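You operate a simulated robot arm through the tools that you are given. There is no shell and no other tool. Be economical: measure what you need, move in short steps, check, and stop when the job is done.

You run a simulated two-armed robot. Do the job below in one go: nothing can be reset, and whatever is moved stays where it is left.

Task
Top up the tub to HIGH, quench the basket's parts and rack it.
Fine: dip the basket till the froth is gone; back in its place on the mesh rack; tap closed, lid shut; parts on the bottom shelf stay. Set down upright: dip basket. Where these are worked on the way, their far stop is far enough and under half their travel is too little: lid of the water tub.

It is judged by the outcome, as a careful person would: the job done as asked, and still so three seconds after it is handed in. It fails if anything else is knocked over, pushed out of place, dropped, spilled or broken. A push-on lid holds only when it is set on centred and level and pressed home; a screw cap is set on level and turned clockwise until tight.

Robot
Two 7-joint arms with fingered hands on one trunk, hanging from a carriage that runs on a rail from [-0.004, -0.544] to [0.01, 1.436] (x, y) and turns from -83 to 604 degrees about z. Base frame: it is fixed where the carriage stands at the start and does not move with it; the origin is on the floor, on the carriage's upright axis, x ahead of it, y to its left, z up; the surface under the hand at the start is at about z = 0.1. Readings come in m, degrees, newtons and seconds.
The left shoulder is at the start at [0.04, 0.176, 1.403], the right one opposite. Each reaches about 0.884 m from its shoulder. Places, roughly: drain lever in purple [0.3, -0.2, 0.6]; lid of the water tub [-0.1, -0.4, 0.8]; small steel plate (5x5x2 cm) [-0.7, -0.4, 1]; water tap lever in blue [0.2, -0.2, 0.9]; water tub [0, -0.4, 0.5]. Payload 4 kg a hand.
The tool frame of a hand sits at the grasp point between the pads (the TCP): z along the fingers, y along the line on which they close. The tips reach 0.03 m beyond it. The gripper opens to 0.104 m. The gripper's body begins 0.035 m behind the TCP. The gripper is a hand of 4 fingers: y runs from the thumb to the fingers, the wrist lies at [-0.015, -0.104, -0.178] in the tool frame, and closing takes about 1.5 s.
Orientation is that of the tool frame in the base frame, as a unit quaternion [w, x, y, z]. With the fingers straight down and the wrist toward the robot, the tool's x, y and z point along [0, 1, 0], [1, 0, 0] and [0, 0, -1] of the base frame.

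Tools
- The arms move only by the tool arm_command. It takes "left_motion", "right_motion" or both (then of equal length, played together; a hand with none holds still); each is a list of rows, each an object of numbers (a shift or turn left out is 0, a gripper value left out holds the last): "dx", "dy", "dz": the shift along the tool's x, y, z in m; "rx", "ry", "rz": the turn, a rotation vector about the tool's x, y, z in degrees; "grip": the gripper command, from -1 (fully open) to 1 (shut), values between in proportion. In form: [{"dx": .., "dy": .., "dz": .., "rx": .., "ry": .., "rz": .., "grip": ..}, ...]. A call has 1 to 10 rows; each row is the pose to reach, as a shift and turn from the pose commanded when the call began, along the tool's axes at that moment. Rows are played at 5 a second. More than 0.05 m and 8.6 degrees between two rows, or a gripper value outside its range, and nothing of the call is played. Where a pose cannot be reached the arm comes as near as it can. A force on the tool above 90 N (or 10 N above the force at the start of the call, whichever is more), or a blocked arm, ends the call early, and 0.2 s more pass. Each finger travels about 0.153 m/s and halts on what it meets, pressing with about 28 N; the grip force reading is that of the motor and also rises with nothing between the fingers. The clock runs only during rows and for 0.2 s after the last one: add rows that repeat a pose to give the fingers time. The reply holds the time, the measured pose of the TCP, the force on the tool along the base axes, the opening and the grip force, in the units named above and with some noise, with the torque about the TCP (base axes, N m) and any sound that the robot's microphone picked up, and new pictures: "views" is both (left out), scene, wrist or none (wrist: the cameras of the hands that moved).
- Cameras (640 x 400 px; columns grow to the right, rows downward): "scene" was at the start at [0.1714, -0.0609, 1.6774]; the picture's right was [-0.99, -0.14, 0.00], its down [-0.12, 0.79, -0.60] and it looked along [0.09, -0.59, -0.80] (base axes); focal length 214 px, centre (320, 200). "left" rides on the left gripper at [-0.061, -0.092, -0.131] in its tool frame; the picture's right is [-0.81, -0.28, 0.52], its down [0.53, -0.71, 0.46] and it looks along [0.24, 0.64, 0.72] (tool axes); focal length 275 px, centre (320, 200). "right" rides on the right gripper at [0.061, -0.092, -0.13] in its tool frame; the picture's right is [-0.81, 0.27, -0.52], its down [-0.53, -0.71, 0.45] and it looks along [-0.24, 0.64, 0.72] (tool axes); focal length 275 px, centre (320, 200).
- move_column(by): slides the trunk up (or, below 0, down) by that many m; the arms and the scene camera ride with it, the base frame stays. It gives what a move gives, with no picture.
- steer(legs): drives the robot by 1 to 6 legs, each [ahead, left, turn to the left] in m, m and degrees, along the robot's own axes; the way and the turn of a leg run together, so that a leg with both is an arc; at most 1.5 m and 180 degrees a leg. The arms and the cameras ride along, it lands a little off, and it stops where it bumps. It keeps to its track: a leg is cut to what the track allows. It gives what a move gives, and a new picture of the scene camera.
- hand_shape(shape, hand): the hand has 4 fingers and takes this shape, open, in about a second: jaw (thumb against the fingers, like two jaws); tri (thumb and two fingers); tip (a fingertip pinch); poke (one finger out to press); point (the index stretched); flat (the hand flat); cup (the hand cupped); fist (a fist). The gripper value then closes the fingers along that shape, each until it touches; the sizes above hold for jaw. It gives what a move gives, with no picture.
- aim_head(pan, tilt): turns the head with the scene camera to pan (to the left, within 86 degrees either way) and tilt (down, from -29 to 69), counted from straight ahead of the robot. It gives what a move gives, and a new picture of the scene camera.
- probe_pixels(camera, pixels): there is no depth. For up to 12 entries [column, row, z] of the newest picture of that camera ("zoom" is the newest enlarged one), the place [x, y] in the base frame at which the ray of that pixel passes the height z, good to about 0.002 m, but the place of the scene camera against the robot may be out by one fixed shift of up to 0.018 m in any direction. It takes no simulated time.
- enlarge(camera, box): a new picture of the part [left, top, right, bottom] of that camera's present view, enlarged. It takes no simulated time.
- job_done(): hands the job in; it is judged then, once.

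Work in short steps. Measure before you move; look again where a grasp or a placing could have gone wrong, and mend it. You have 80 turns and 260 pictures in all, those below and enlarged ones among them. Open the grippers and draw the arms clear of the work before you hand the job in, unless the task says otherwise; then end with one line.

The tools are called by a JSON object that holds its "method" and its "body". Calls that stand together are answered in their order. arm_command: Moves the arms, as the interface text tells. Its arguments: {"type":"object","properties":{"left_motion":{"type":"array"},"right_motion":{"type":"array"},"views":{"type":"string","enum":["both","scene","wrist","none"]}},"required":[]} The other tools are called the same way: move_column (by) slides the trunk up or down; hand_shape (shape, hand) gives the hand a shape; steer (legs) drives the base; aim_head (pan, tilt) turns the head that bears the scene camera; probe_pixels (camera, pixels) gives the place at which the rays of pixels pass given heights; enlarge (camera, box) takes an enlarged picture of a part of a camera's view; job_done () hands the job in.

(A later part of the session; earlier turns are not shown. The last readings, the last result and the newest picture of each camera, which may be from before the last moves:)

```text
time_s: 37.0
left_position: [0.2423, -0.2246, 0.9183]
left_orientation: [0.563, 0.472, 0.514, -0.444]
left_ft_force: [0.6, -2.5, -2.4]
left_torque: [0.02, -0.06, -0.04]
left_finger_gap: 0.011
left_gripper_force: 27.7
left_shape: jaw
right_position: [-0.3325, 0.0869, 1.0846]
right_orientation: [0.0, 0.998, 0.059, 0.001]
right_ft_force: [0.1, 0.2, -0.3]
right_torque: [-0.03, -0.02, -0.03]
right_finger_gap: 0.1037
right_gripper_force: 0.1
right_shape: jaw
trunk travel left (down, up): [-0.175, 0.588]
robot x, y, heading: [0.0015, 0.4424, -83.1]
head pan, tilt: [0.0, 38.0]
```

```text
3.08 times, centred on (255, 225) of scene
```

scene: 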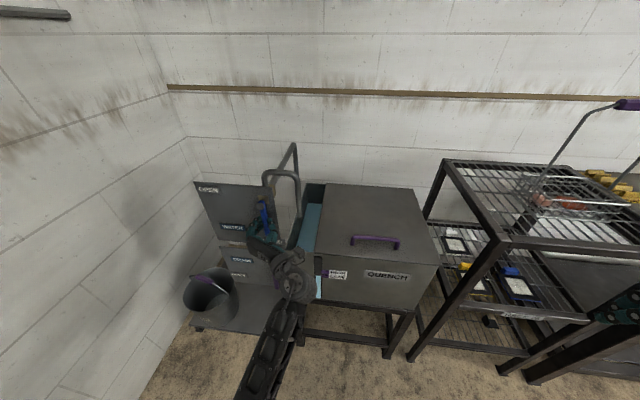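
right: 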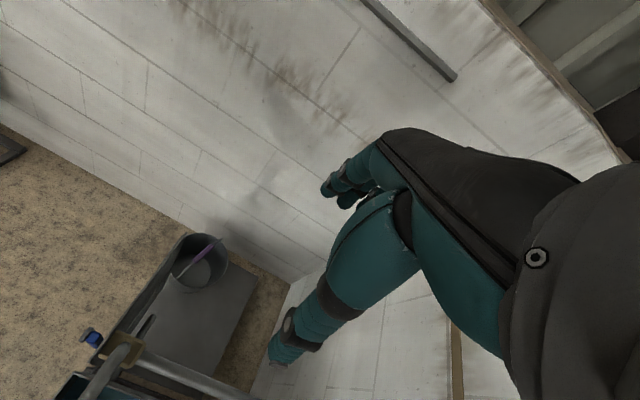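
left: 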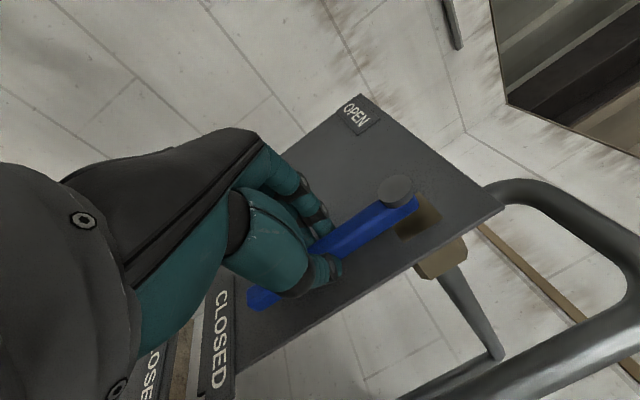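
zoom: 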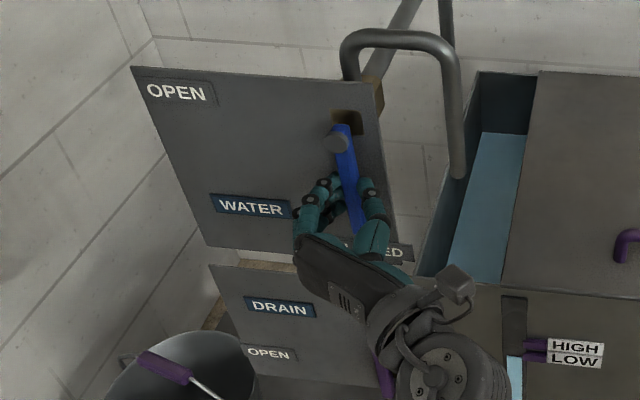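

Lever is gripped (gap 0.011). Swing it about its pivot toward OPEN by 45°.

{"method": "arm_command", "body": {"left_motion": [{"dx": 0.0001, "dy": 0.0087, "dz": 0.0014, "rx": 0.14, "ry": -1.31, "rz": 7.89, "grip": 1}, {"dx": -0.001, "dy": 0.0173, "dz": 0.0029, "rx": 0.29, "ry": -2.62, "rz": 15.78}, {"dx": -0.0033, "dy": 0.0256, "dz": 0.0043, "rx": 0.43, "ry": -3.94, "rz": 23.66}, {"dx": -0.0068, "dy": 0.0336, "dz": 0.0057, "rx": 0.58, "ry": -5.25, "rz": 31.55}, {"dx": -0.0113, "dy": 0.041, "dz": 0.007, "rx": 0.72, "ry": -6.56, "rz": 39.4}, {"dx": -0.0147, "dy": 0.0453, "dz": 0.0078, "rx": 0.81, "ry": -7.38, "rz": 44.4}], "views": "scene"}}

{"method": "enlarge", "body": {"camera": "scene", "box": [190, 160, 360, 310]}}

```text
time_s: 38.4
left_position: [0.2884, -0.223, 0.9382]
left_orientation: [0.717, 0.606, 0.258, -0.228]
left_ft_force: [13.4, -7.6, -14.2]
left_torque: [0.38, 0.09, 0.22]
left_finger_gap: 0.0101
left_gripper_force: 28.1
left_shape: jaw
right_position: [-0.3309, 0.0865, 1.0843]
right_orientation: [0.0, 0.998, 0.059, 0.001]
right_ft_force: [0.2, 0.0, 0.9]
right_torque: [-0.01, 0.0, -0.02]
right_finger_gap: 0.1038
right_gripper_force: 0.1
right_shape: jaw
trunk travel left (down, up): [-0.175, 0.588]
robot x, y, heading: [0.0025, 0.4403, -83.3]
head pan, tilt: [0.0, 38.0]
```

scene: 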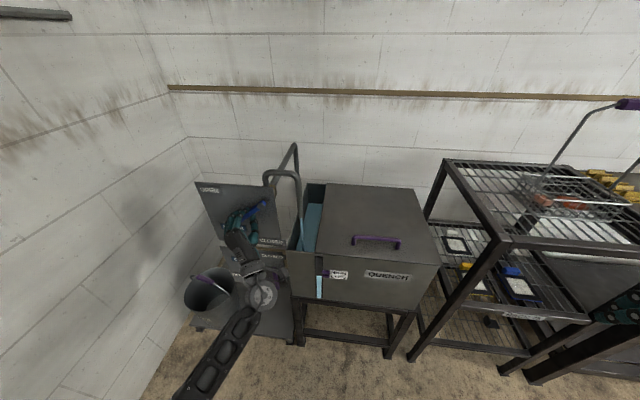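

```text
2.67 times, centred on (275, 235) of scene
```

zoom: 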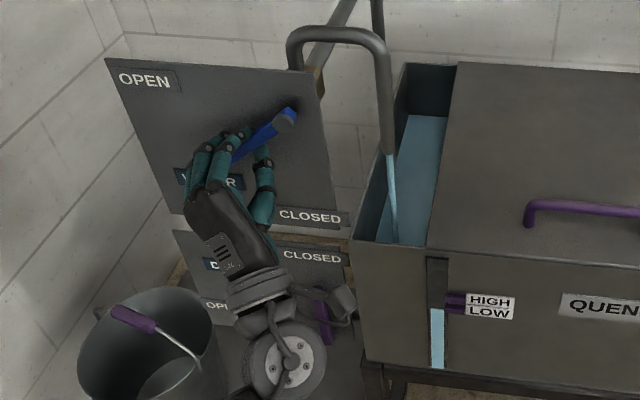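

Water is running. Hold 1 s and read the gauge in detail.

{"method": "enlarge", "body": {"camera": "scene", "box": [305, 245, 365, 305]}}

{"method": "arm_command", "body": {"left_motion": [{}, {}, {}, {}, {}], "views": "none"}}

{"method": "enlarge", "body": {"camera": "scene", "box": [305, 245, 365, 305]}}

```text
6.67 times, centred on (335, 275) of scene
```

zoom: 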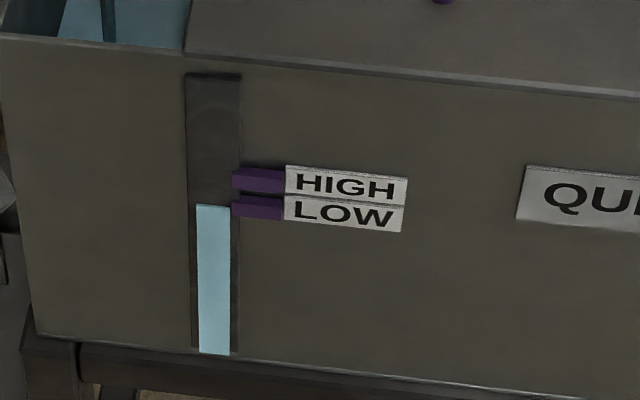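

```text
time_s: 39.6
left_position: [0.2887, -0.2236, 0.9385]
left_orientation: [0.717, 0.606, 0.258, -0.228]
left_ft_force: [17.2, -6.3, -14.3]
left_torque: [0.35, 0.18, 0.24]
left_finger_gap: 0.0101
left_gripper_force: 28.0
left_shape: jaw
right_position: [-0.3309, 0.0867, 1.0848]
right_orientation: [0.0, 0.998, 0.059, 0.002]
right_ft_force: [-0.2, 0.3, 0.4]
right_torque: [-0.02, 0.02, -0.02]
right_finger_gap: 0.1036
right_gripper_force: 0.2
right_shape: jaw
trunk travel left (down, up): [-0.175, 0.588]
robot x, y, heading: [0.0013, 0.442, -83.2]
head pan, tilt: [0.0, 38.0]
```

```text
6.67 times, centred on (335, 275) of scene
```

zoom: 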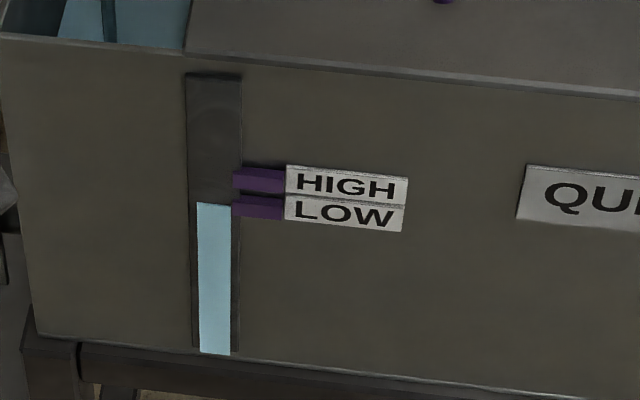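

Level rises about 2 px/1.2 s; need ~22 px to HIGH (marker centre ≈181). Hold ~8 s then check.

{"method": "arm_command", "body": {"left_motion": [{}, {}, {}, {}, {}, {}, {}, {}, {}, {}], "views": "none"}}

{"method": "arm_command", "body": {"left_motion": [{}, {}, {}, {}, {}, {}, {}, {}, {}, {}], "views": "none"}}

{"method": "arm_command", "body": {"left_motion": [{}, {}, {}, {}, {}, {}, {}, {}, {}, {}], "views": "none"}}

{"method": "enlarge", "body": {"camera": "scene", "box": [305, 245, 365, 305]}}

```text
time_s: 41.8
left_position: [0.2884, -0.2242, 0.9389]
left_orientation: [0.716, 0.606, 0.258, -0.229]
left_ft_force: [16.8, -6.8, -14.5]
left_torque: [0.37, 0.17, 0.29]
left_finger_gap: 0.0103
left_gripper_force: 28.0
left_shape: jaw
right_position: [-0.3313, 0.0861, 1.0848]
right_orientation: [0.0, 0.998, 0.059, 0.002]
right_ft_force: [0.3, 0.9, 0.8]
right_torque: [-0.03, 0.01, -0.01]
right_finger_gap: 0.1038
right_gripper_force: 0.0
right_shape: jaw
trunk travel left (down, up): [-0.175, 0.588]
robot x, y, heading: [0.004, 0.4384, -83.4]
head pan, tilt: [0.0, 38.0]
```

```text
time_s: 44.0
left_position: [0.2885, -0.2228, 0.9378]
left_orientation: [0.716, 0.606, 0.259, -0.228]
left_ft_force: [16.0, -7.2, -15.3]
left_torque: [0.37, 0.21, 0.24]
left_finger_gap: 0.0102
left_gripper_force: 28.1
left_shape: jaw
right_position: [-0.3306, 0.0873, 1.0844]
right_orientation: [-0.001, 0.998, 0.058, 0.001]
right_ft_force: [0.9, 0.3, -0.9]
right_torque: [-0.01, 0.0, 0.0]
right_finger_gap: 0.1036
right_gripper_force: 0.1
right_shape: jaw
trunk travel left (down, up): [-0.175, 0.588]
robot x, y, heading: [0.0015, 0.4428, -83.4]
head pan, tilt: [0.0, 38.0]
```

```text
time_s: 46.2
left_position: [0.2889, -0.2246, 0.9375]
left_orientation: [0.717, 0.606, 0.259, -0.228]
left_ft_force: [16.4, -7.7, -15.7]
left_torque: [0.38, 0.19, 0.27]
left_finger_gap: 0.0103
left_gripper_force: 27.7
left_shape: jaw
right_position: [-0.3306, 0.0873, 1.0849]
right_orientation: [0.0, 0.998, 0.058, 0.002]
right_ft_force: [-0.4, -0.5, 0.7]
right_torque: [0.0, 0.03, -0.02]
right_finger_gap: 0.1037
right_gripper_force: 0.1
right_shape: jaw
trunk travel left (down, up): [-0.175, 0.588]
robot x, y, heading: [0.0065, 0.4439, -83.2]
head pan, tilt: [0.0, 38.0]
```

```text
6.67 times, centred on (335, 275) of scene
```

zoom: 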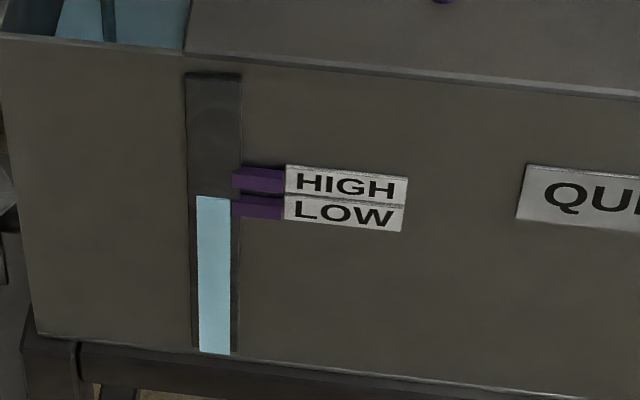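

Rate ~1 px/s. Hold ~11 s more.

{"method": "arm_command", "body": {"left_motion": [{}, {}, {}, {}, {}, {}, {}, {}, {}, {}], "views": "none"}}

{"method": "arm_command", "body": {"left_motion": [{}, {}, {}, {}, {}, {}, {}, {}, {}, {}], "views": "none"}}

{"method": "arm_command", "body": {"left_motion": [{}, {}, {}, {}, {}, {}, {}, {}, {}, {}], "views": "none"}}

{"method": "arm_command", "body": {"left_motion": [{}, {}, {}, {}, {}, {}, {}, {}, {}, {}], "views": "none"}}

{"method": "enlarge", "body": {"camera": "scene", "box": [320, 260, 350, 280]}}

```text
time_s: 48.4
left_position: [0.288, -0.2239, 0.9378]
left_orientation: [0.717, 0.606, 0.258, -0.228]
left_ft_force: [16.6, -7.0, -14.5]
left_torque: [0.36, 0.2, 0.23]
left_finger_gap: 0.0101
left_gripper_force: 27.5
left_shape: jaw
right_position: [-0.3316, 0.0862, 1.0851]
right_orientation: [0.0, 0.998, 0.059, 0.001]
right_ft_force: [0.3, -0.6, 0.2]
right_torque: [0.02, -0.01, 0.02]
right_finger_gap: 0.1038
right_gripper_force: 0.1
right_shape: jaw
trunk travel left (down, up): [-0.175, 0.588]
robot x, y, heading: [0.0032, 0.4424, -83.2]
head pan, tilt: [0.0, 38.0]
```

```text
time_s: 50.6
left_position: [0.2881, -0.2235, 0.9377]
left_orientation: [0.717, 0.606, 0.257, -0.229]
left_ft_force: [17.0, -7.0, -14.4]
left_torque: [0.39, 0.18, 0.25]
left_finger_gap: 0.0099
left_gripper_force: 28.0
left_shape: jaw
right_position: [-0.3303, 0.0867, 1.0835]
right_orientation: [0.001, 0.998, 0.059, 0.002]
right_ft_force: [0.2, -0.1, -0.1]
right_torque: [0.0, 0.02, 0.05]
right_finger_gap: 0.1037
right_gripper_force: 0.1
right_shape: jaw
trunk travel left (down, up): [-0.175, 0.588]
robot x, y, heading: [0.0034, 0.444, -83.2]
head pan, tilt: [0.0, 38.0]
```

```text
time_s: 52.8
left_position: [0.289, -0.2239, 0.9374]
left_orientation: [0.717, 0.606, 0.258, -0.229]
left_ft_force: [16.5, -6.5, -13.2]
left_torque: [0.36, 0.2, 0.21]
left_finger_gap: 0.0098
left_gripper_force: 28.0
left_shape: jaw
right_position: [-0.3313, 0.0861, 1.0847]
right_orientation: [0.0, 0.998, 0.059, 0.002]
right_ft_force: [-0.7, 0.3, -1.0]
right_torque: [0.02, -0.03, -0.04]
right_finger_gap: 0.1037
right_gripper_force: 0.0
right_shape: jaw
trunk travel left (down, up): [-0.175, 0.588]
robot x, y, heading: [0.0041, 0.4423, -83.5]
head pan, tilt: [0.0, 38.0]
```

```text
time_s: 55.0
left_position: [0.2881, -0.2237, 0.9379]
left_orientation: [0.717, 0.606, 0.258, -0.228]
left_ft_force: [16.7, -7.3, -14.8]
left_torque: [0.38, 0.2, 0.24]
left_finger_gap: 0.0103
left_gripper_force: 27.2
left_shape: jaw
right_position: [-0.3319, 0.0865, 1.083]
right_orientation: [0.0, 0.998, 0.058, 0.002]
right_ft_force: [-0.1, 0.4, 0.0]
right_torque: [0.01, -0.01, -0.01]
right_finger_gap: 0.1034
right_gripper_force: 0.1
right_shape: jaw
trunk travel left (down, up): [-0.175, 0.588]
robot x, y, heading: [0.0025, 0.4431, -83.2]
head pan, tilt: [0.0, 38.0]
```

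```text
16.00 times, centred on (335, 270) of scene
```

zoom: 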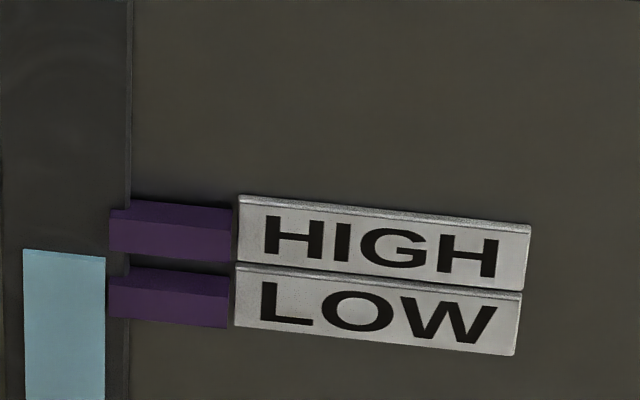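

Level at row 250 in this zoom, HIGH marker face centre ≈237 (target ≈234), 2.5 px/s. Hold ~5 s more, then close by reversing the arc.

{"method": "arm_command", "body": {"left_motion": [{}, {}, {}, {}, {}, {}, {}, {}, {}, {}], "views": "none"}}

{"method": "arm_command", "body": {"left_motion": [{}, {}, {}, {}, {}, {}, {}, {}, {}, {}], "views": "none"}}

{"method": "enlarge", "body": {"camera": "scene", "box": [320, 260, 350, 280]}}

```text
time_s: 57.2
left_position: [0.288, -0.2233, 0.9372]
left_orientation: [0.717, 0.606, 0.259, -0.227]
left_ft_force: [16.4, -6.6, -14.7]
left_torque: [0.36, 0.19, 0.26]
left_finger_gap: 0.0103
left_gripper_force: 27.6
left_shape: jaw
right_position: [-0.3312, 0.0863, 1.0849]
right_orientation: [0.0, 0.998, 0.059, 0.001]
right_ft_force: [0.1, 0.0, -0.3]
right_torque: [-0.02, 0.01, 0.0]
right_finger_gap: 0.1039
right_gripper_force: 0.1
right_shape: jaw
trunk travel left (down, up): [-0.175, 0.588]
robot x, y, heading: [0.0049, 0.4441, -83.0]
head pan, tilt: [0.0, 38.0]
```

```text
time_s: 59.4
left_position: [0.2875, -0.2233, 0.9378]
left_orientation: [0.717, 0.606, 0.258, -0.228]
left_ft_force: [16.8, -7.5, -15.1]
left_torque: [0.36, 0.15, 0.23]
left_finger_gap: 0.0106
left_gripper_force: 28.1
left_shape: jaw
right_position: [-0.3311, 0.0865, 1.0834]
right_orientation: [-0.001, 0.998, 0.059, 0.003]
right_ft_force: [-0.8, 0.9, -0.8]
right_torque: [-0.01, -0.03, -0.01]
right_finger_gap: 0.1038
right_gripper_force: 0.0
right_shape: jaw
trunk travel left (down, up): [-0.175, 0.588]
robot x, y, heading: [0.0026, 0.4409, -83.4]
head pan, tilt: [0.0, 38.0]
```

```text
16.00 times, centred on (335, 270) of scene
```

zoom: 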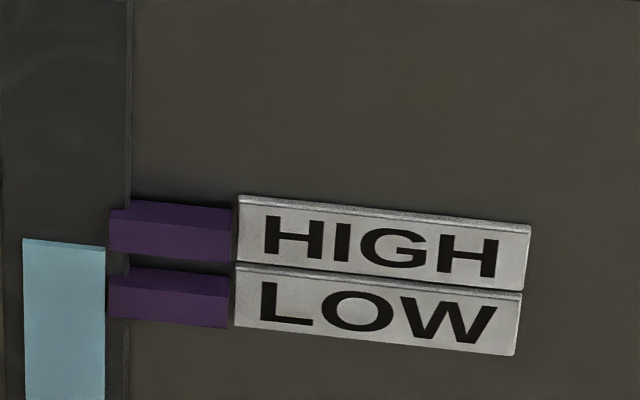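

Level at right edge ≈246 vs target ≈232 (allowing for marker protrusion). Hold ~4.6 s more.

{"method": "arm_command", "body": {"left_motion": [{}, {}, {}, {}, {}, {}, {}, {}, {}, {}], "views": "none"}}

{"method": "arm_command", "body": {"left_motion": [{}, {}, {}, {}, {}, {}, {}, {}, {}, {}], "views": "none"}}

{"method": "enlarge", "body": {"camera": "scene", "box": [320, 260, 350, 280]}}

```text
time_s: 61.6
left_position: [0.2895, -0.2234, 0.9372]
left_orientation: [0.717, 0.606, 0.258, -0.229]
left_ft_force: [16.4, -6.6, -13.5]
left_torque: [0.31, 0.18, 0.23]
left_finger_gap: 0.0098
left_gripper_force: 27.7
left_shape: jaw
right_position: [-0.331, 0.086, 1.0855]
right_orientation: [0.0, 0.998, 0.058, 0.002]
right_ft_force: [0.4, -0.7, -1.0]
right_torque: [-0.01, 0.01, 0.01]
right_finger_gap: 0.1037
right_gripper_force: 0.0
right_shape: jaw
trunk travel left (down, up): [-0.175, 0.588]
robot x, y, heading: [0.0023, 0.4426, -83.2]
head pan, tilt: [0.0, 38.0]
```

```text
time_s: 63.8
left_position: [0.2887, -0.2232, 0.9376]
left_orientation: [0.717, 0.606, 0.258, -0.228]
left_ft_force: [15.7, -7.2, -14.8]
left_torque: [0.36, 0.18, 0.24]
left_finger_gap: 0.0103
left_gripper_force: 28.0
left_shape: jaw
right_position: [-0.331, 0.0858, 1.0851]
right_orientation: [0.0, 0.998, 0.058, 0.002]
right_ft_force: [-0.5, -0.5, 0.3]
right_torque: [0.0, -0.01, 0.02]
right_finger_gap: 0.1038
right_gripper_force: 0.1
right_shape: jaw
trunk travel left (down, up): [-0.175, 0.588]
robot x, y, heading: [0.0037, 0.4443, -83.1]
head pan, tilt: [0.0, 38.0]
```

```text
16.00 times, centred on (335, 270) of scene
```

zoom: 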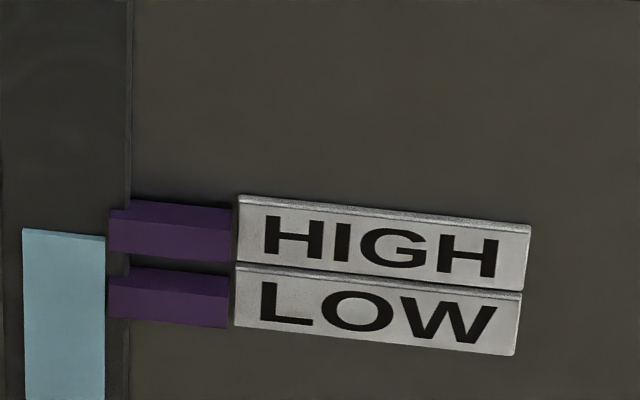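

Level reaches ~236/228, within the HIGH marker; close the tap now by reversing the arc with slight over-push.

{"method": "arm_command", "body": {"left_motion": [{"dx": -0.0013, "dy": -0.0086, "dz": -0.0014, "rx": -0.11, "ry": 1.29, "rz": -7.9}, {"dx": -0.0039, "dy": -0.0169, "dz": -0.0027, "rx": -0.22, "ry": 2.59, "rz": -15.8}, {"dx": -0.0076, "dy": -0.0248, "dz": -0.004, "rx": -0.34, "ry": 3.88, "rz": -23.7}, {"dx": -0.0123, "dy": -0.0321, "dz": -0.005, "rx": -0.45, "ry": 5.17, "rz": -31.6}, {"dx": -0.018, "dy": -0.0387, "dz": -0.0061, "rx": -0.56, "ry": 6.46, "rz": -39.5}, {"dx": -0.0221, "dy": -0.0424, "dz": -0.0066, "rx": -0.63, "ry": 7.27, "rz": -44.4}, {"dx": -0.0237, "dy": -0.0437, "dz": -0.0068, "rx": -0.66, "ry": 7.6, "rz": -46.4}], "views": "scene"}}

{"method": "enlarge", "body": {"camera": "scene", "box": [190, 160, 360, 310]}}

```text
time_s: 65.4
left_position: [0.2403, -0.2237, 0.921]
left_orientation: [0.554, 0.463, 0.523, -0.453]
left_ft_force: [10.1, -5.2, -10.5]
left_torque: [0.21, -0.01, 0.14]
left_finger_gap: 0.0106
left_gripper_force: 28.4
left_shape: jaw
right_position: [-0.3318, 0.0866, 1.0836]
right_orientation: [0.0, 0.998, 0.059, 0.001]
right_ft_force: [0.1, 0.3, -0.8]
right_torque: [-0.03, 0.03, 0.0]
right_finger_gap: 0.1036
right_gripper_force: 0.0
right_shape: jaw
trunk travel left (down, up): [-0.175, 0.588]
robot x, y, heading: [-0.0002, 0.4436, -83.1]
head pan, tilt: [0.0, 38.0]
```

scene: 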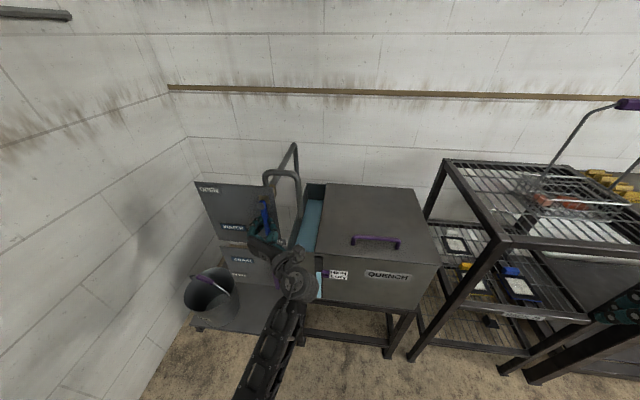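

```text
2.67 times, centred on (275, 235) of scene
```

zoom: 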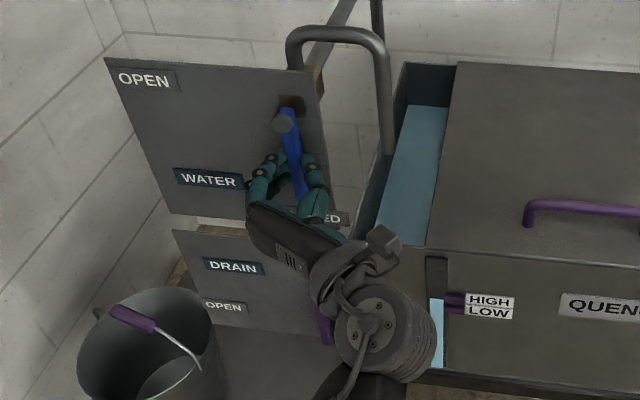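

Stream has stopped. A small extra push to seat it, then release and draw back.

{"method": "arm_command", "body": {"left_motion": [{"dy": -0.004, "rz": -2}, {"dy": -0.008, "rz": -4}, {"dy": -0.008, "rz": -4}, {"dy": -0.002, "rz": -2, "grip": -1}, {"grip": -1}, {"grip": -1}, {"dz": -0.03, "grip": -1}, {"dz": -0.07, "grip": -1}, {"dz": -0.11, "grip": -1}, {"dz": -0.15, "grip": -1}], "views": "scene"}}

{"method": "enlarge", "body": {"camera": "scene", "box": [190, 160, 360, 310]}}

{"method": "enlarge", "body": {"camera": "scene", "box": [320, 260, 350, 280]}}

```text
time_s: 67.6
left_position: [0.212, -0.0731, 0.9157]
left_orientation: [0.553, 0.465, 0.522, -0.453]
left_ft_force: [0.3, 0.3, -0.4]
left_torque: [0.0, -0.01, 0.03]
left_finger_gap: 0.104
left_gripper_force: 0.1
left_shape: jaw
right_position: [-0.3333, 0.0892, 1.0855]
right_orientation: [-0.001, 0.998, 0.058, 0.001]
right_ft_force: [-0.6, 0.9, 0.2]
right_torque: [-0.04, -0.04, -0.02]
right_finger_gap: 0.1037
right_gripper_force: 0.0
right_shape: jaw
trunk travel left (down, up): [-0.175, 0.588]
robot x, y, heading: [0.0025, 0.4439, -83.1]
head pan, tilt: [0.0, 38.0]
```

scene: 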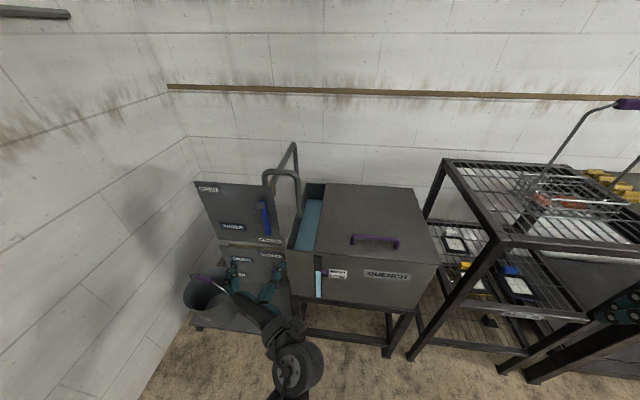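

```text
2.67 times, centred on (275, 235) of scene
```

zoom: 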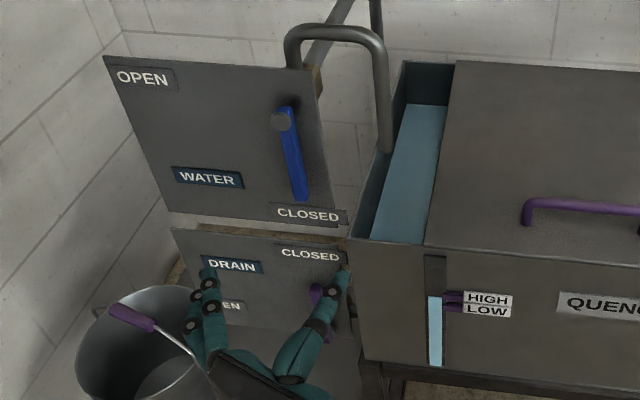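

```text
16.00 times, centred on (335, 270) of scene
```

zoom: 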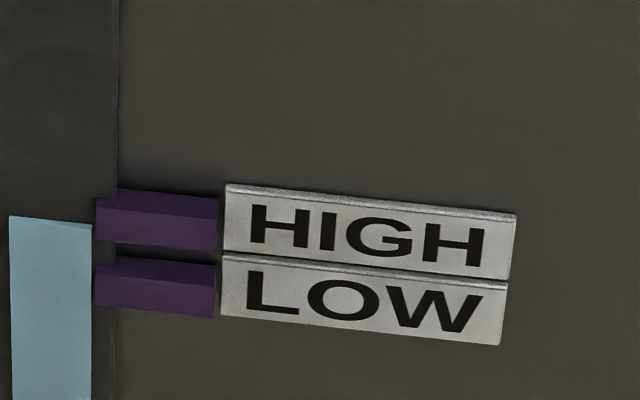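

Tap is closed like at the start and the level sits at HIGH. Now the lid: inspect handle and lid close-up.

{"method": "enlarge", "body": {"camera": "scene", "box": [285, 170, 445, 310]}}

{"method": "move_column", "body": {"by": 0.33}}

{"method": "arm_command", "body": {"left_motion": [{"rx": 4.9, "ry": 4.9, "rz": 4.9}, {"rx": 9.8, "ry": 9.8, "rz": 9.8}, {"rx": 14.7, "ry": 14.7, "rz": 14.7}, {"rx": 19.6, "ry": 19.6, "rz": 19.6}, {"rx": 24.5, "ry": 24.5, "rz": 24.5}, {"rx": 29.4, "ry": 29.4, "rz": 29.4}, {"rx": 34.3, "ry": 34.3, "rz": 34.3}, {"rx": 39.2, "ry": 39.2, "rz": 39.2}, {"rx": 44.1, "ry": 44.1, "rz": 44.1}, {"rx": 49, "ry": 49, "rz": 49}], "views": "none"}}

{"method": "aim_head", "body": {"pan": -10, "tilt": 55}}

```text
2.86 times, centred on (365, 240) of scene
```

zoom: 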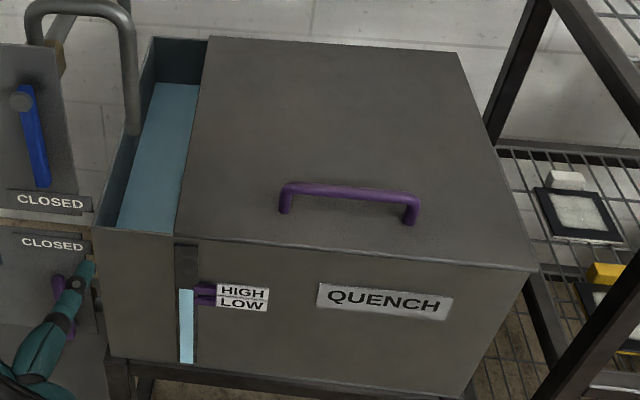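

```text
time_s: 70.8
left_position: [0.2129, -0.0743, 1.2457]
left_orientation: [0.553, 0.465, 0.523, -0.452]
left_ft_force: [-0.3, -0.6, 0.0]
left_torque: [0.03, 0.0, 0.01]
left_finger_gap: 0.104
left_gripper_force: 0.1
left_shape: jaw
right_position: [-0.3335, 0.087, 1.4139]
right_orientation: [0.0, 0.998, 0.058, 0.001]
right_ft_force: [0.0, 0.4, 0.5]
right_torque: [-0.01, 0.01, 0.0]
right_finger_gap: 0.1037
right_gripper_force: 0.1
right_shape: jaw
trunk travel left (down, up): [-0.505, 0.258]
robot x, y, heading: [0.0025, 0.441, -83.3]
head pan, tilt: [0.0, 38.0]
```

```text
time_s: 73.2
left_position: [0.2441, -0.071, 1.2266]
left_orientation: [0.199, 0.945, 0.245, -0.082]
left_ft_force: [0.6, -0.9, 0.3]
left_torque: [-0.03, 0.0, -0.02]
left_finger_gap: 0.1035
left_gripper_force: 0.0
left_shape: jaw
right_position: [-0.3327, 0.0867, 1.416]
right_orientation: [0.0, 0.998, 0.059, 0.0]
right_ft_force: [0.2, -0.9, -0.3]
right_torque: [0.01, -0.02, -0.01]
right_finger_gap: 0.1037
right_gripper_force: 0.1
right_shape: jaw
trunk travel left (down, up): [-0.505, 0.258]
robot x, y, heading: [0.0042, 0.4414, -83.2]
head pan, tilt: [0.0, 38.0]
stopped in row 10 (left hand): the arm was blocked; the commanded pose is now the measured one
```

```text
time_s: 74.0
left_position: [0.2418, -0.0713, 1.2264]
left_orientation: [0.199, 0.945, 0.246, -0.082]
left_ft_force: [0.0, -0.3, -1.2]
left_torque: [0.0, 0.01, 0.03]
left_finger_gap: 0.1037
left_gripper_force: 0.0
left_shape: jaw
right_position: [-0.3341, 0.0863, 1.4152]
right_orientation: [0.0, 0.998, 0.058, 0.0]
right_ft_force: [0.2, -0.6, 0.1]
right_torque: [0.02, -0.01, 0.01]
right_finger_gap: 0.1035
right_gripper_force: 0.0
right_shape: jaw
trunk travel left (down, up): [-0.505, 0.258]
robot x, y, heading: [0.0039, 0.4399, -83.3]
head pan, tilt: [-10.0, 55.0]
```

scene: 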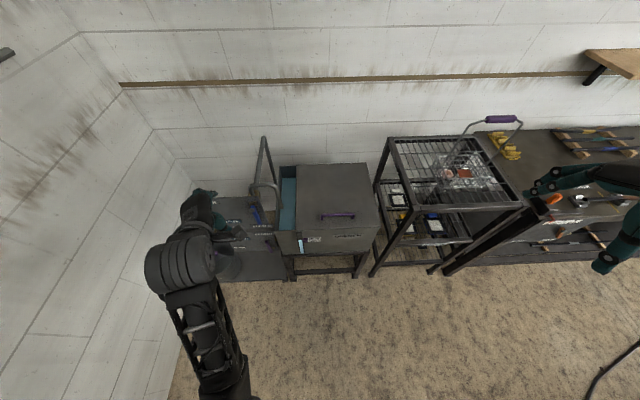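

Locate the handle precisely and the tub outline plus the basket.

{"method": "enlarge", "body": {"camera": "scene", "box": [265, 150, 395, 270]}}

{"method": "probe_pixels", "body": {"camera": "zoom", "pixels": [[267, 205, 0.83], [430, 210, 0.83], [265, 220, 0.79], [427, 222, 0.79], [167, 279, 0.79], [553, 250, 0.79], [480, 57, 0.79], [70, 55, 0.79], [155, 53, 0.79], [137, 280, 0.79], [60, 262, 0.79]]}}

{"method": "enlarge", "body": {"camera": "scene", "box": [380, 105, 540, 225]}}

```text
3.33 times, centred on (330, 210) of scene
```

zoom: 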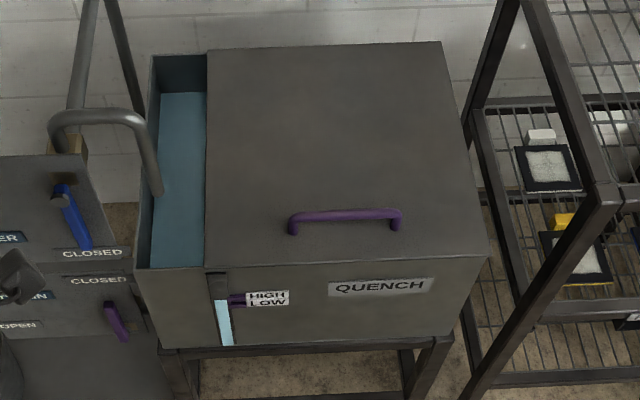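

```text
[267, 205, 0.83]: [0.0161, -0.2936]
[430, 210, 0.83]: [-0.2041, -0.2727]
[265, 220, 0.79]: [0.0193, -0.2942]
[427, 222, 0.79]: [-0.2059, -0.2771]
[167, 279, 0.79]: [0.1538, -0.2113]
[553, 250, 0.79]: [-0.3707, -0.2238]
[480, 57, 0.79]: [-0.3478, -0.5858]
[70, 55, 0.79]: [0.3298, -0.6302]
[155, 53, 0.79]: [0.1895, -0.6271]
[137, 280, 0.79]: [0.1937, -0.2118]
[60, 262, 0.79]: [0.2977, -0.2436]
```

```text
3.33 times, centred on (460, 165) of scene
```

zoom: 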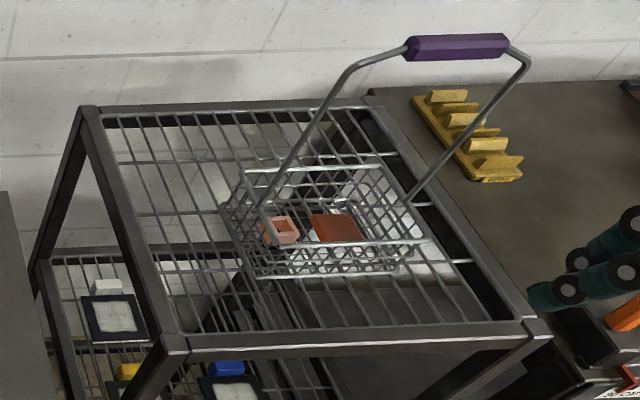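

Reprobe with correct coordinates.

{"method": "probe_pixels", "body": {"camera": "scene", "pixels": [[321.3, 214.5, 0.83], [354.3, 213.6, 0.83], [321.6, 219.5, 0.79], [353.5, 219, 0.79], [295.4, 230.1, 0.79], [380.4, 226.5, 0.79], [366.6, 162.6, 0.79], [296.4, 165.6, 0.79], [279.6, 166.5, 0.79], [274.5, 230.4, 0.79], [335, 213.5, 0.83]]}}

{"method": "probe_pixels", "body": {"camera": "zoom", "pixels": [[408, 47, 1.3], [505, 45, 1.3], [408, 47, 1.2], [505, 45, 1.2], [270, 200, 1.05], [408, 205, 1.05], [240, 172, 1.05], [383, 155, 1.05], [85, 108, 1.0], [375, 98, 1.0], [175, 345, 1.0], [545, 330, 1.0]]}}

```text
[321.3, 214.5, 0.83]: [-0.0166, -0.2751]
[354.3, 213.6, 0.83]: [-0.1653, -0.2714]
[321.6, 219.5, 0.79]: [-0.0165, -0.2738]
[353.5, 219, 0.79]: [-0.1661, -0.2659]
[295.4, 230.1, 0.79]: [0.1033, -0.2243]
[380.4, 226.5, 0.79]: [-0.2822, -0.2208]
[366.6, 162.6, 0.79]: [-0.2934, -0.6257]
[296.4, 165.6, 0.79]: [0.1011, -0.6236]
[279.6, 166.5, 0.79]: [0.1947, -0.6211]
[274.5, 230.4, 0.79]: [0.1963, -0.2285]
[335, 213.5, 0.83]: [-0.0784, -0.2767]
```

```text
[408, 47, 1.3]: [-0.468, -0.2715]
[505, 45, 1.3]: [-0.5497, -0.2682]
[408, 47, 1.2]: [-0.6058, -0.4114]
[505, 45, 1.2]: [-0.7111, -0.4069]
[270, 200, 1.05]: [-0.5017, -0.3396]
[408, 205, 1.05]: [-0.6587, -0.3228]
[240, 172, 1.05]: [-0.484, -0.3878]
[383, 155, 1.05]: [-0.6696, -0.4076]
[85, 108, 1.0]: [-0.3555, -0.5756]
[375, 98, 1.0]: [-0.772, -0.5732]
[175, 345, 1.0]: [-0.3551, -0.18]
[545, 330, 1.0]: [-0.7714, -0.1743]
```

Handle centre ≈(-0.09,-0.29,0.83) after correction, hinge side at y≈-0.64. Bring left hand in front of the chest with fingers down.

{"method": "arm_command", "body": {"left_motion": [{"dx": -0.0246, "dy": -0.0308, "dz": 0.0016, "rx": 2.6, "ry": 1.1, "rz": 3.2}, {"dx": -0.0492, "dy": -0.0616, "dz": 0.0032, "rx": 5.2, "ry": 2.1, "rz": 6.4}, {"dx": -0.0738, "dy": -0.0923, "dz": 0.0048, "rx": 7.7, "ry": 3.2, "rz": 9.6}, {"dx": -0.0984, "dy": -0.1231, "dz": 0.0064, "rx": 10.3, "ry": 4.3, "rz": 12.8}, {"dx": -0.123, "dy": -0.1539, "dz": 0.008, "rx": 12.9, "ry": 5.3, "rz": 16}, {"dx": -0.1475, "dy": -0.1847, "dz": 0.0095, "rx": 15.5, "ry": 6.4, "rz": 19.2}, {"dx": -0.1721, "dy": -0.2154, "dz": 0.0111, "rx": 18, "ry": 7.5, "rz": 22.4}, {"dx": -0.1967, "dy": -0.2462, "dz": 0.0127, "rx": 20.6, "ry": 8.5, "rz": 25.6}, {"dx": -0.2213, "dy": -0.277, "dz": 0.0143, "rx": 23.2, "ry": 9.6, "rz": 28.8}, {"dx": -0.2213, "dy": -0.277, "dz": 0.0143, "rx": 23.2, "ry": 9.6, "rz": 28.8}], "views": "scene"}}

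```text
time_s: 75.0
left_position: [0.1573, -0.0271, 1.1864]
left_orientation: [0.135, 0.978, 0.159, 0.027]
left_ft_force: [0.6, 0.0, 0.9]
left_torque: [0.05, 0.02, -0.01]
left_finger_gap: 0.1036
left_gripper_force: 0.0
left_shape: jaw
right_position: [-0.3332, 0.0869, 1.4153]
right_orientation: [0.0, 0.998, 0.059, 0.001]
right_ft_force: [0.1, 0.9, 0.4]
right_torque: [0.01, 0.0, -0.02]
right_finger_gap: 0.1037
right_gripper_force: 0.0
right_shape: jaw
trunk travel left (down, up): [-0.505, 0.258]
robot x, y, heading: [0.0038, 0.4454, -83.2]
head pan, tilt: [-10.0, 55.0]
stopped in row 4 (left hand): the arm was blocked; the commanded pose is now the measured one
```

scene: 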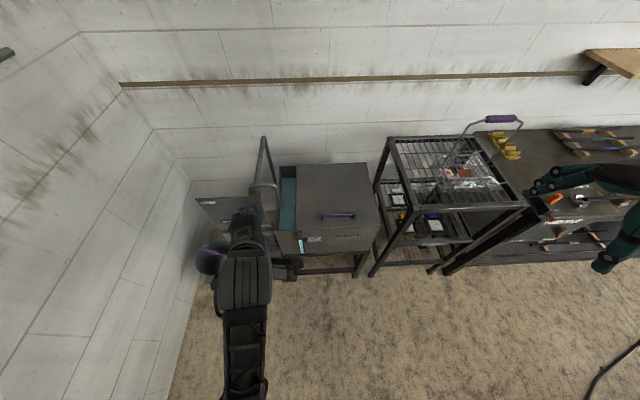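

Blocked at a joint limit again; move toward the initial (higher, more central) posture while finishing the turn.

{"method": "arm_command", "body": {"left_motion": [{"dx": -0.026, "dy": 0.007, "dz": -0.036}, {"dx": -0.052, "dy": 0.015, "dz": -0.071}, {"dx": -0.079, "dy": 0.022, "dz": -0.107}, {"dx": -0.105, "dy": 0.03, "dz": -0.142}, {"dx": -0.131, "dy": 0.037, "dz": -0.178}, {"dx": -0.131, "dy": 0.037, "dz": -0.178, "rx": 5.2, "ry": -1, "rz": 6.1}, {"dx": -0.131, "dy": 0.037, "dz": -0.178, "rx": 10.4, "ry": -2, "rz": 12.2}, {"dx": -0.131, "dy": 0.037, "dz": -0.178, "rx": 15.6, "ry": -3.1, "rz": 18.4}], "views": "none"}}

```text
time_s: 75.6
left_position: [0.1652, -0.0363, 1.2119]
left_orientation: [0.13, 0.969, 0.17, 0.124]
left_ft_force: [-0.5, 1.1, -0.4]
left_torque: [-0.01, 0.01, 0.01]
left_finger_gap: 0.1038
left_gripper_force: 0.0
left_shape: jaw
right_position: [-0.3328, 0.0863, 1.4159]
right_orientation: [0.0, 0.998, 0.059, 0.001]
right_ft_force: [-0.6, 1.1, -0.4]
right_torque: [-0.01, -0.06, 0.01]
right_finger_gap: 0.1036
right_gripper_force: 0.0
right_shape: jaw
trunk travel left (down, up): [-0.505, 0.258]
robot x, y, heading: [0.0027, 0.4398, -83.4]
head pan, tilt: [-10.0, 55.0]
stopped in row 3 (left hand): the arm was blocked; the commanded pose is now the measured one
```

The left wrist is at a limit, so I'll leave it parked and use the right hand for the lid. Raise the trunk 0.15 for clearance and drive forward to y≈0.1.

{"method": "move_column", "body": {"by": 0.15}}

{"method": "steer", "body": {"legs": [[0.33, 0, 0]]}}

```text
time_s: 77.3
left_position: [0.1656, -0.0353, 1.3624]
left_orientation: [0.129, 0.969, 0.17, 0.124]
left_ft_force: [0.5, 0.3, 0.2]
left_torque: [-0.04, 0.0, -0.01]
left_finger_gap: 0.104
left_gripper_force: 0.1
left_shape: jaw
right_position: [-0.3333, 0.0866, 1.565]
right_orientation: [0.0, 0.998, 0.058, 0.001]
right_ft_force: [-0.2, 0.1, 0.0]
right_torque: [0.01, 0.0, 0.01]
right_finger_gap: 0.1036
right_gripper_force: 0.1
right_shape: jaw
trunk travel left (down, up): [-0.655, 0.108]
robot x, y, heading: [0.0045, 0.4397, -83.3]
head pan, tilt: [-10.0, 55.0]
```

```text
time_s: 79.5
left_position: [0.1625, -0.3624, 1.363]
left_orientation: [0.13, 0.969, 0.171, 0.124]
left_ft_force: [-1.3, 0.8, -0.5]
left_torque: [-0.01, 0.01, -0.02]
left_finger_gap: 0.1038
left_gripper_force: 0.1
left_shape: jaw
right_position: [-0.3356, -0.239, 1.5658]
right_orientation: [0.0, 0.998, 0.058, 0.001]
right_ft_force: [-1.1, 0.6, -0.4]
right_torque: [-0.02, -0.02, -0.04]
right_finger_gap: 0.1037
right_gripper_force: 0.1
right_shape: jaw
trunk travel left (down, up): [-0.655, 0.108]
robot x, y, heading: [0.0015, 0.1172, -83.3]
head pan, tilt: [-10.0, 55.0]
```

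scene: 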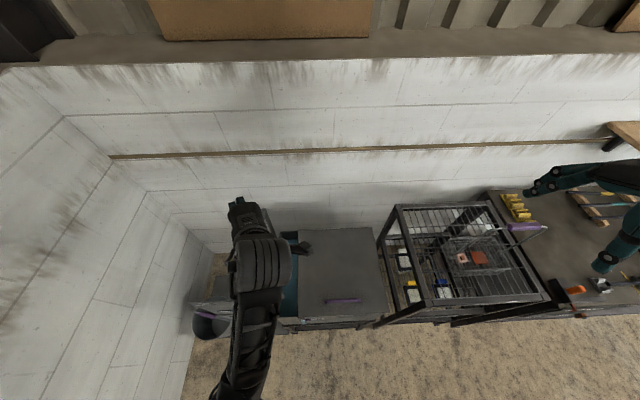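

Move the right hand over the lid handle, descending in stages.

{"method": "arm_command", "body": {"right_motion": [{"dx": 0.0266, "dy": 0.0082, "dz": 0.0333, "rz": 0.8}, {"dx": 0.0531, "dy": 0.0164, "dz": 0.0667, "rz": 1.5}, {"dx": 0.0797, "dy": 0.0247, "dz": 0.1, "rz": 2.3}, {"dx": 0.1062, "dy": 0.0329, "dz": 0.1333, "rz": 3}, {"dx": 0.1328, "dy": 0.0411, "dz": 0.1667, "rz": 3.8}, {"dx": 0.1593, "dy": 0.0493, "dz": 0.2, "rz": 4.5}, {"dx": 0.1859, "dy": 0.0576, "dz": 0.2333, "rz": 5.3}, {"dx": 0.2124, "dy": 0.0658, "dz": 0.2667, "rz": 6}, {"dx": 0.239, "dy": 0.074, "dz": 0.3, "rz": 6.7}, {"dx": 0.239, "dy": 0.074, "dz": 0.34, "rz": 6.7}], "views": "both"}}

```text
time_s: 81.7
left_position: [0.1624, -0.3616, 1.362]
left_orientation: [0.13, 0.969, 0.171, 0.124]
left_ft_force: [-0.2, 0.2, 0.0]
left_torque: [0.03, 0.02, 0.0]
left_finger_gap: 0.104
left_gripper_force: 0.0
left_shape: jaw
right_position: [-0.0898, -0.2846, 1.2251]
right_orientation: [0.001, 1.0, 0.0, 0.0]
right_ft_force: [0.7, 0.3, 0.9]
right_torque: [0.0, 0.04, -0.02]
right_finger_gap: 0.1039
right_gripper_force: 0.0
right_shape: jaw
right hand out of reach, approached as far as the arm can: row 2, 3, 4, 5, 6, 7, 8
trunk travel left (down, up): [-0.655, 0.108]
robot x, y, heading: [-0.0048, 0.1154, -83.0]
head pan, tilt: [-10.0, 55.0]
```

scene: 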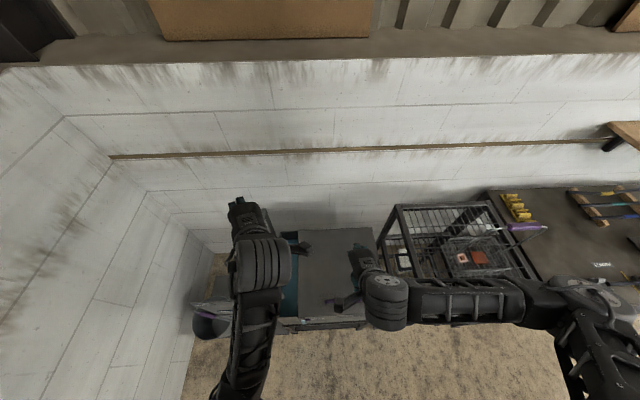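
right: 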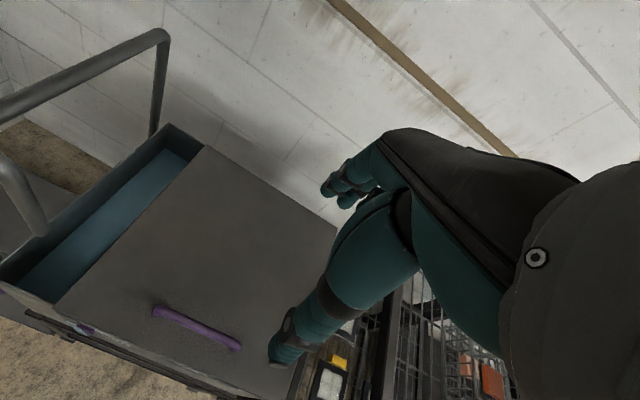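

Measure the handle from the right wrist camera.

{"method": "probe_pixels", "body": {"camera": "right", "pixels": [[157, 308, 0.83], [236, 346, 0.83], [157, 308, 0.82], [236, 346, 0.82], [205, 147, 0.79], [58, 300, 0.79], [195, 325, 0.83]]}}

{"method": "enlarge", "body": {"camera": "scene", "box": [280, 220, 420, 330]}}

{"method": "enlarge", "body": {"camera": "right", "box": [100, 240, 340, 390]}}

```text
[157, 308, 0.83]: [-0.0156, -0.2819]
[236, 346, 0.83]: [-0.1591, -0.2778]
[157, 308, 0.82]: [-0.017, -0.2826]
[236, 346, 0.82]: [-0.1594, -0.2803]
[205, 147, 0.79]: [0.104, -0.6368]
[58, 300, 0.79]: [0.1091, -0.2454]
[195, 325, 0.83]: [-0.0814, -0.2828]
```

```text
3.64 times, centred on (350, 275) of scene
```

zoom: 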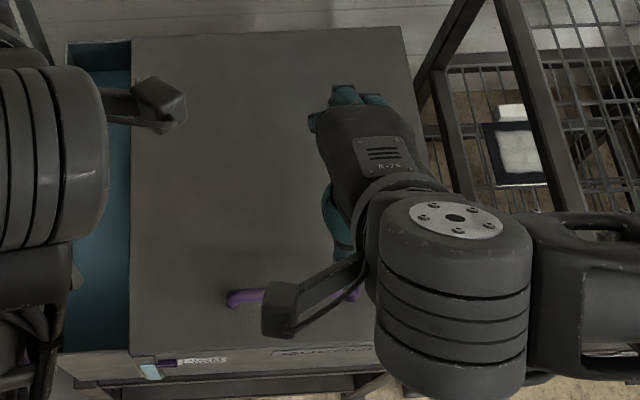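

```text
2.67 times, centred on (220, 315) of right
```

zoom: 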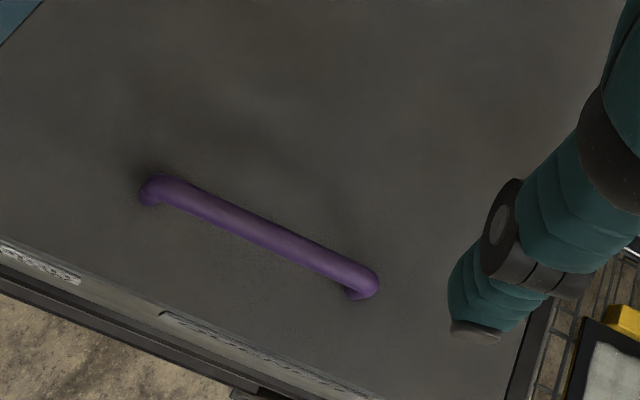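

Descend to z≈0.90 above the handle.

{"method": "arm_command", "body": {"right_motion": [{"dz": 0.045}, {"dz": 0.09}, {"dz": 0.135}, {"dz": 0.18}, {"dz": 0.225}, {"dz": 0.27}, {"dx": 0.002, "dy": -0.0025, "dz": 0.31}, {"dx": 0.002, "dy": -0.0025, "dz": 0.325}], "views": "both"}}

```text
time_s: 83.5
left_position: [0.1625, -0.3625, 1.3632]
left_orientation: [0.13, 0.969, 0.171, 0.124]
left_ft_force: [-0.9, -0.7, 0.2]
left_torque: [0.0, 0.02, -0.03]
left_finger_gap: 0.1036
left_gripper_force: 0.1
left_shape: jaw
right_position: [-0.0638, -0.295, 0.9064]
right_orientation: [-0.008, 1.0, -0.007, -0.009]
right_ft_force: [0.4, 0.5, -0.4]
right_torque: [-0.02, -0.01, -0.01]
right_finger_gap: 0.1038
right_gripper_force: 0.0
right_shape: jaw
right hand out of reach, approached as far as the arm can: row 5, 6, 7, 8
trunk travel left (down, up): [-0.655, 0.108]
robot x, y, heading: [0.0044, 0.1147, -83.4]
head pan, tilt: [-10.0, 55.0]
```

scene: 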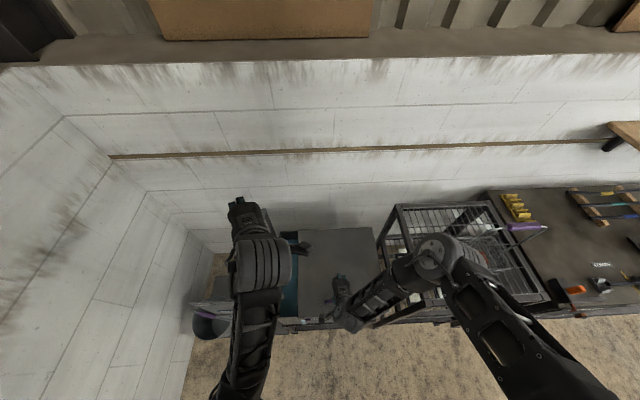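
right: 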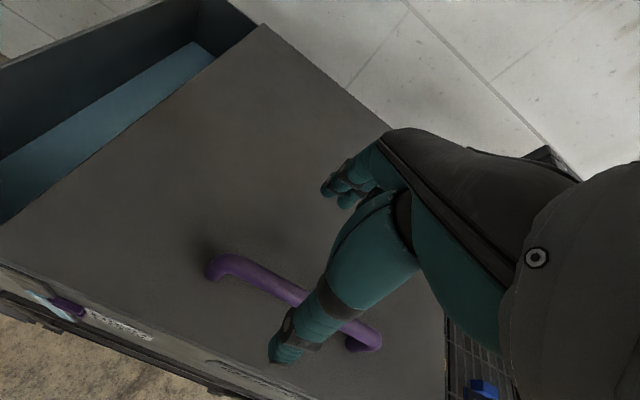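

The right elbow flares toward the rack here. Raise the trunk 0.1 and go 0.15 m closer so the arm hangs straighter.

{"method": "move_column", "body": {"by": 0.1}}

{"method": "steer", "body": {"legs": [[0.15, 0, 0]]}}

```text
time_s: 84.8
left_position: [0.1623, -0.363, 1.4637]
left_orientation: [0.13, 0.969, 0.171, 0.124]
left_ft_force: [0.1, -0.1, 0.0]
left_torque: [0.03, 0.0, -0.02]
left_finger_gap: 0.1037
left_gripper_force: 0.1
left_shape: jaw
right_position: [-0.0639, -0.2959, 1.0065]
right_orientation: [-0.008, 1.0, -0.006, -0.009]
right_ft_force: [-0.4, 0.2, -0.6]
right_torque: [0.02, 0.02, -0.02]
right_finger_gap: 0.1037
right_gripper_force: 0.0
right_shape: jaw
trunk travel left (down, up): [-0.755, 0.008]
robot x, y, heading: [0.002, 0.1167, -83.3]
head pan, tilt: [-10.0, 55.0]
```

```text
time_s: 86.2
left_position: [0.162, -0.5136, 1.4626]
left_orientation: [0.13, 0.969, 0.172, 0.124]
left_ft_force: [0.6, 0.8, 0.6]
left_torque: [-0.02, 0.01, -0.02]
left_finger_gap: 0.1039
left_gripper_force: 0.1
left_shape: jaw
right_position: [-0.064, -0.4473, 1.0066]
right_orientation: [-0.009, 1.0, -0.005, -0.008]
right_ft_force: [0.3, 0.3, 0.0]
right_torque: [-0.01, -0.02, 0.01]
right_finger_gap: 0.1038
right_gripper_force: 0.0
right_shape: jaw
trunk travel left (down, up): [-0.755, 0.008]
robot x, y, heading: [0.0007, -0.0373, -83.1]
head pan, tilt: [-10.0, 55.0]
```

scene: 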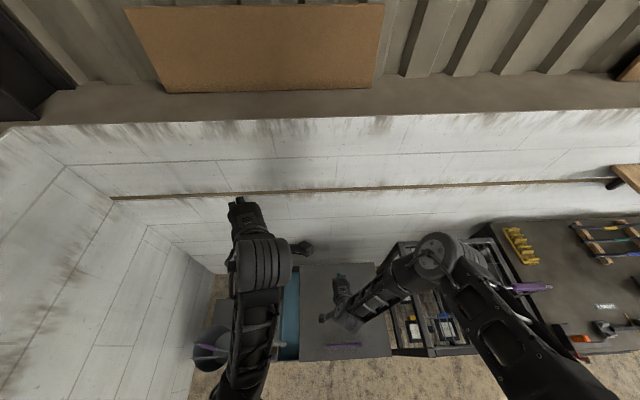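

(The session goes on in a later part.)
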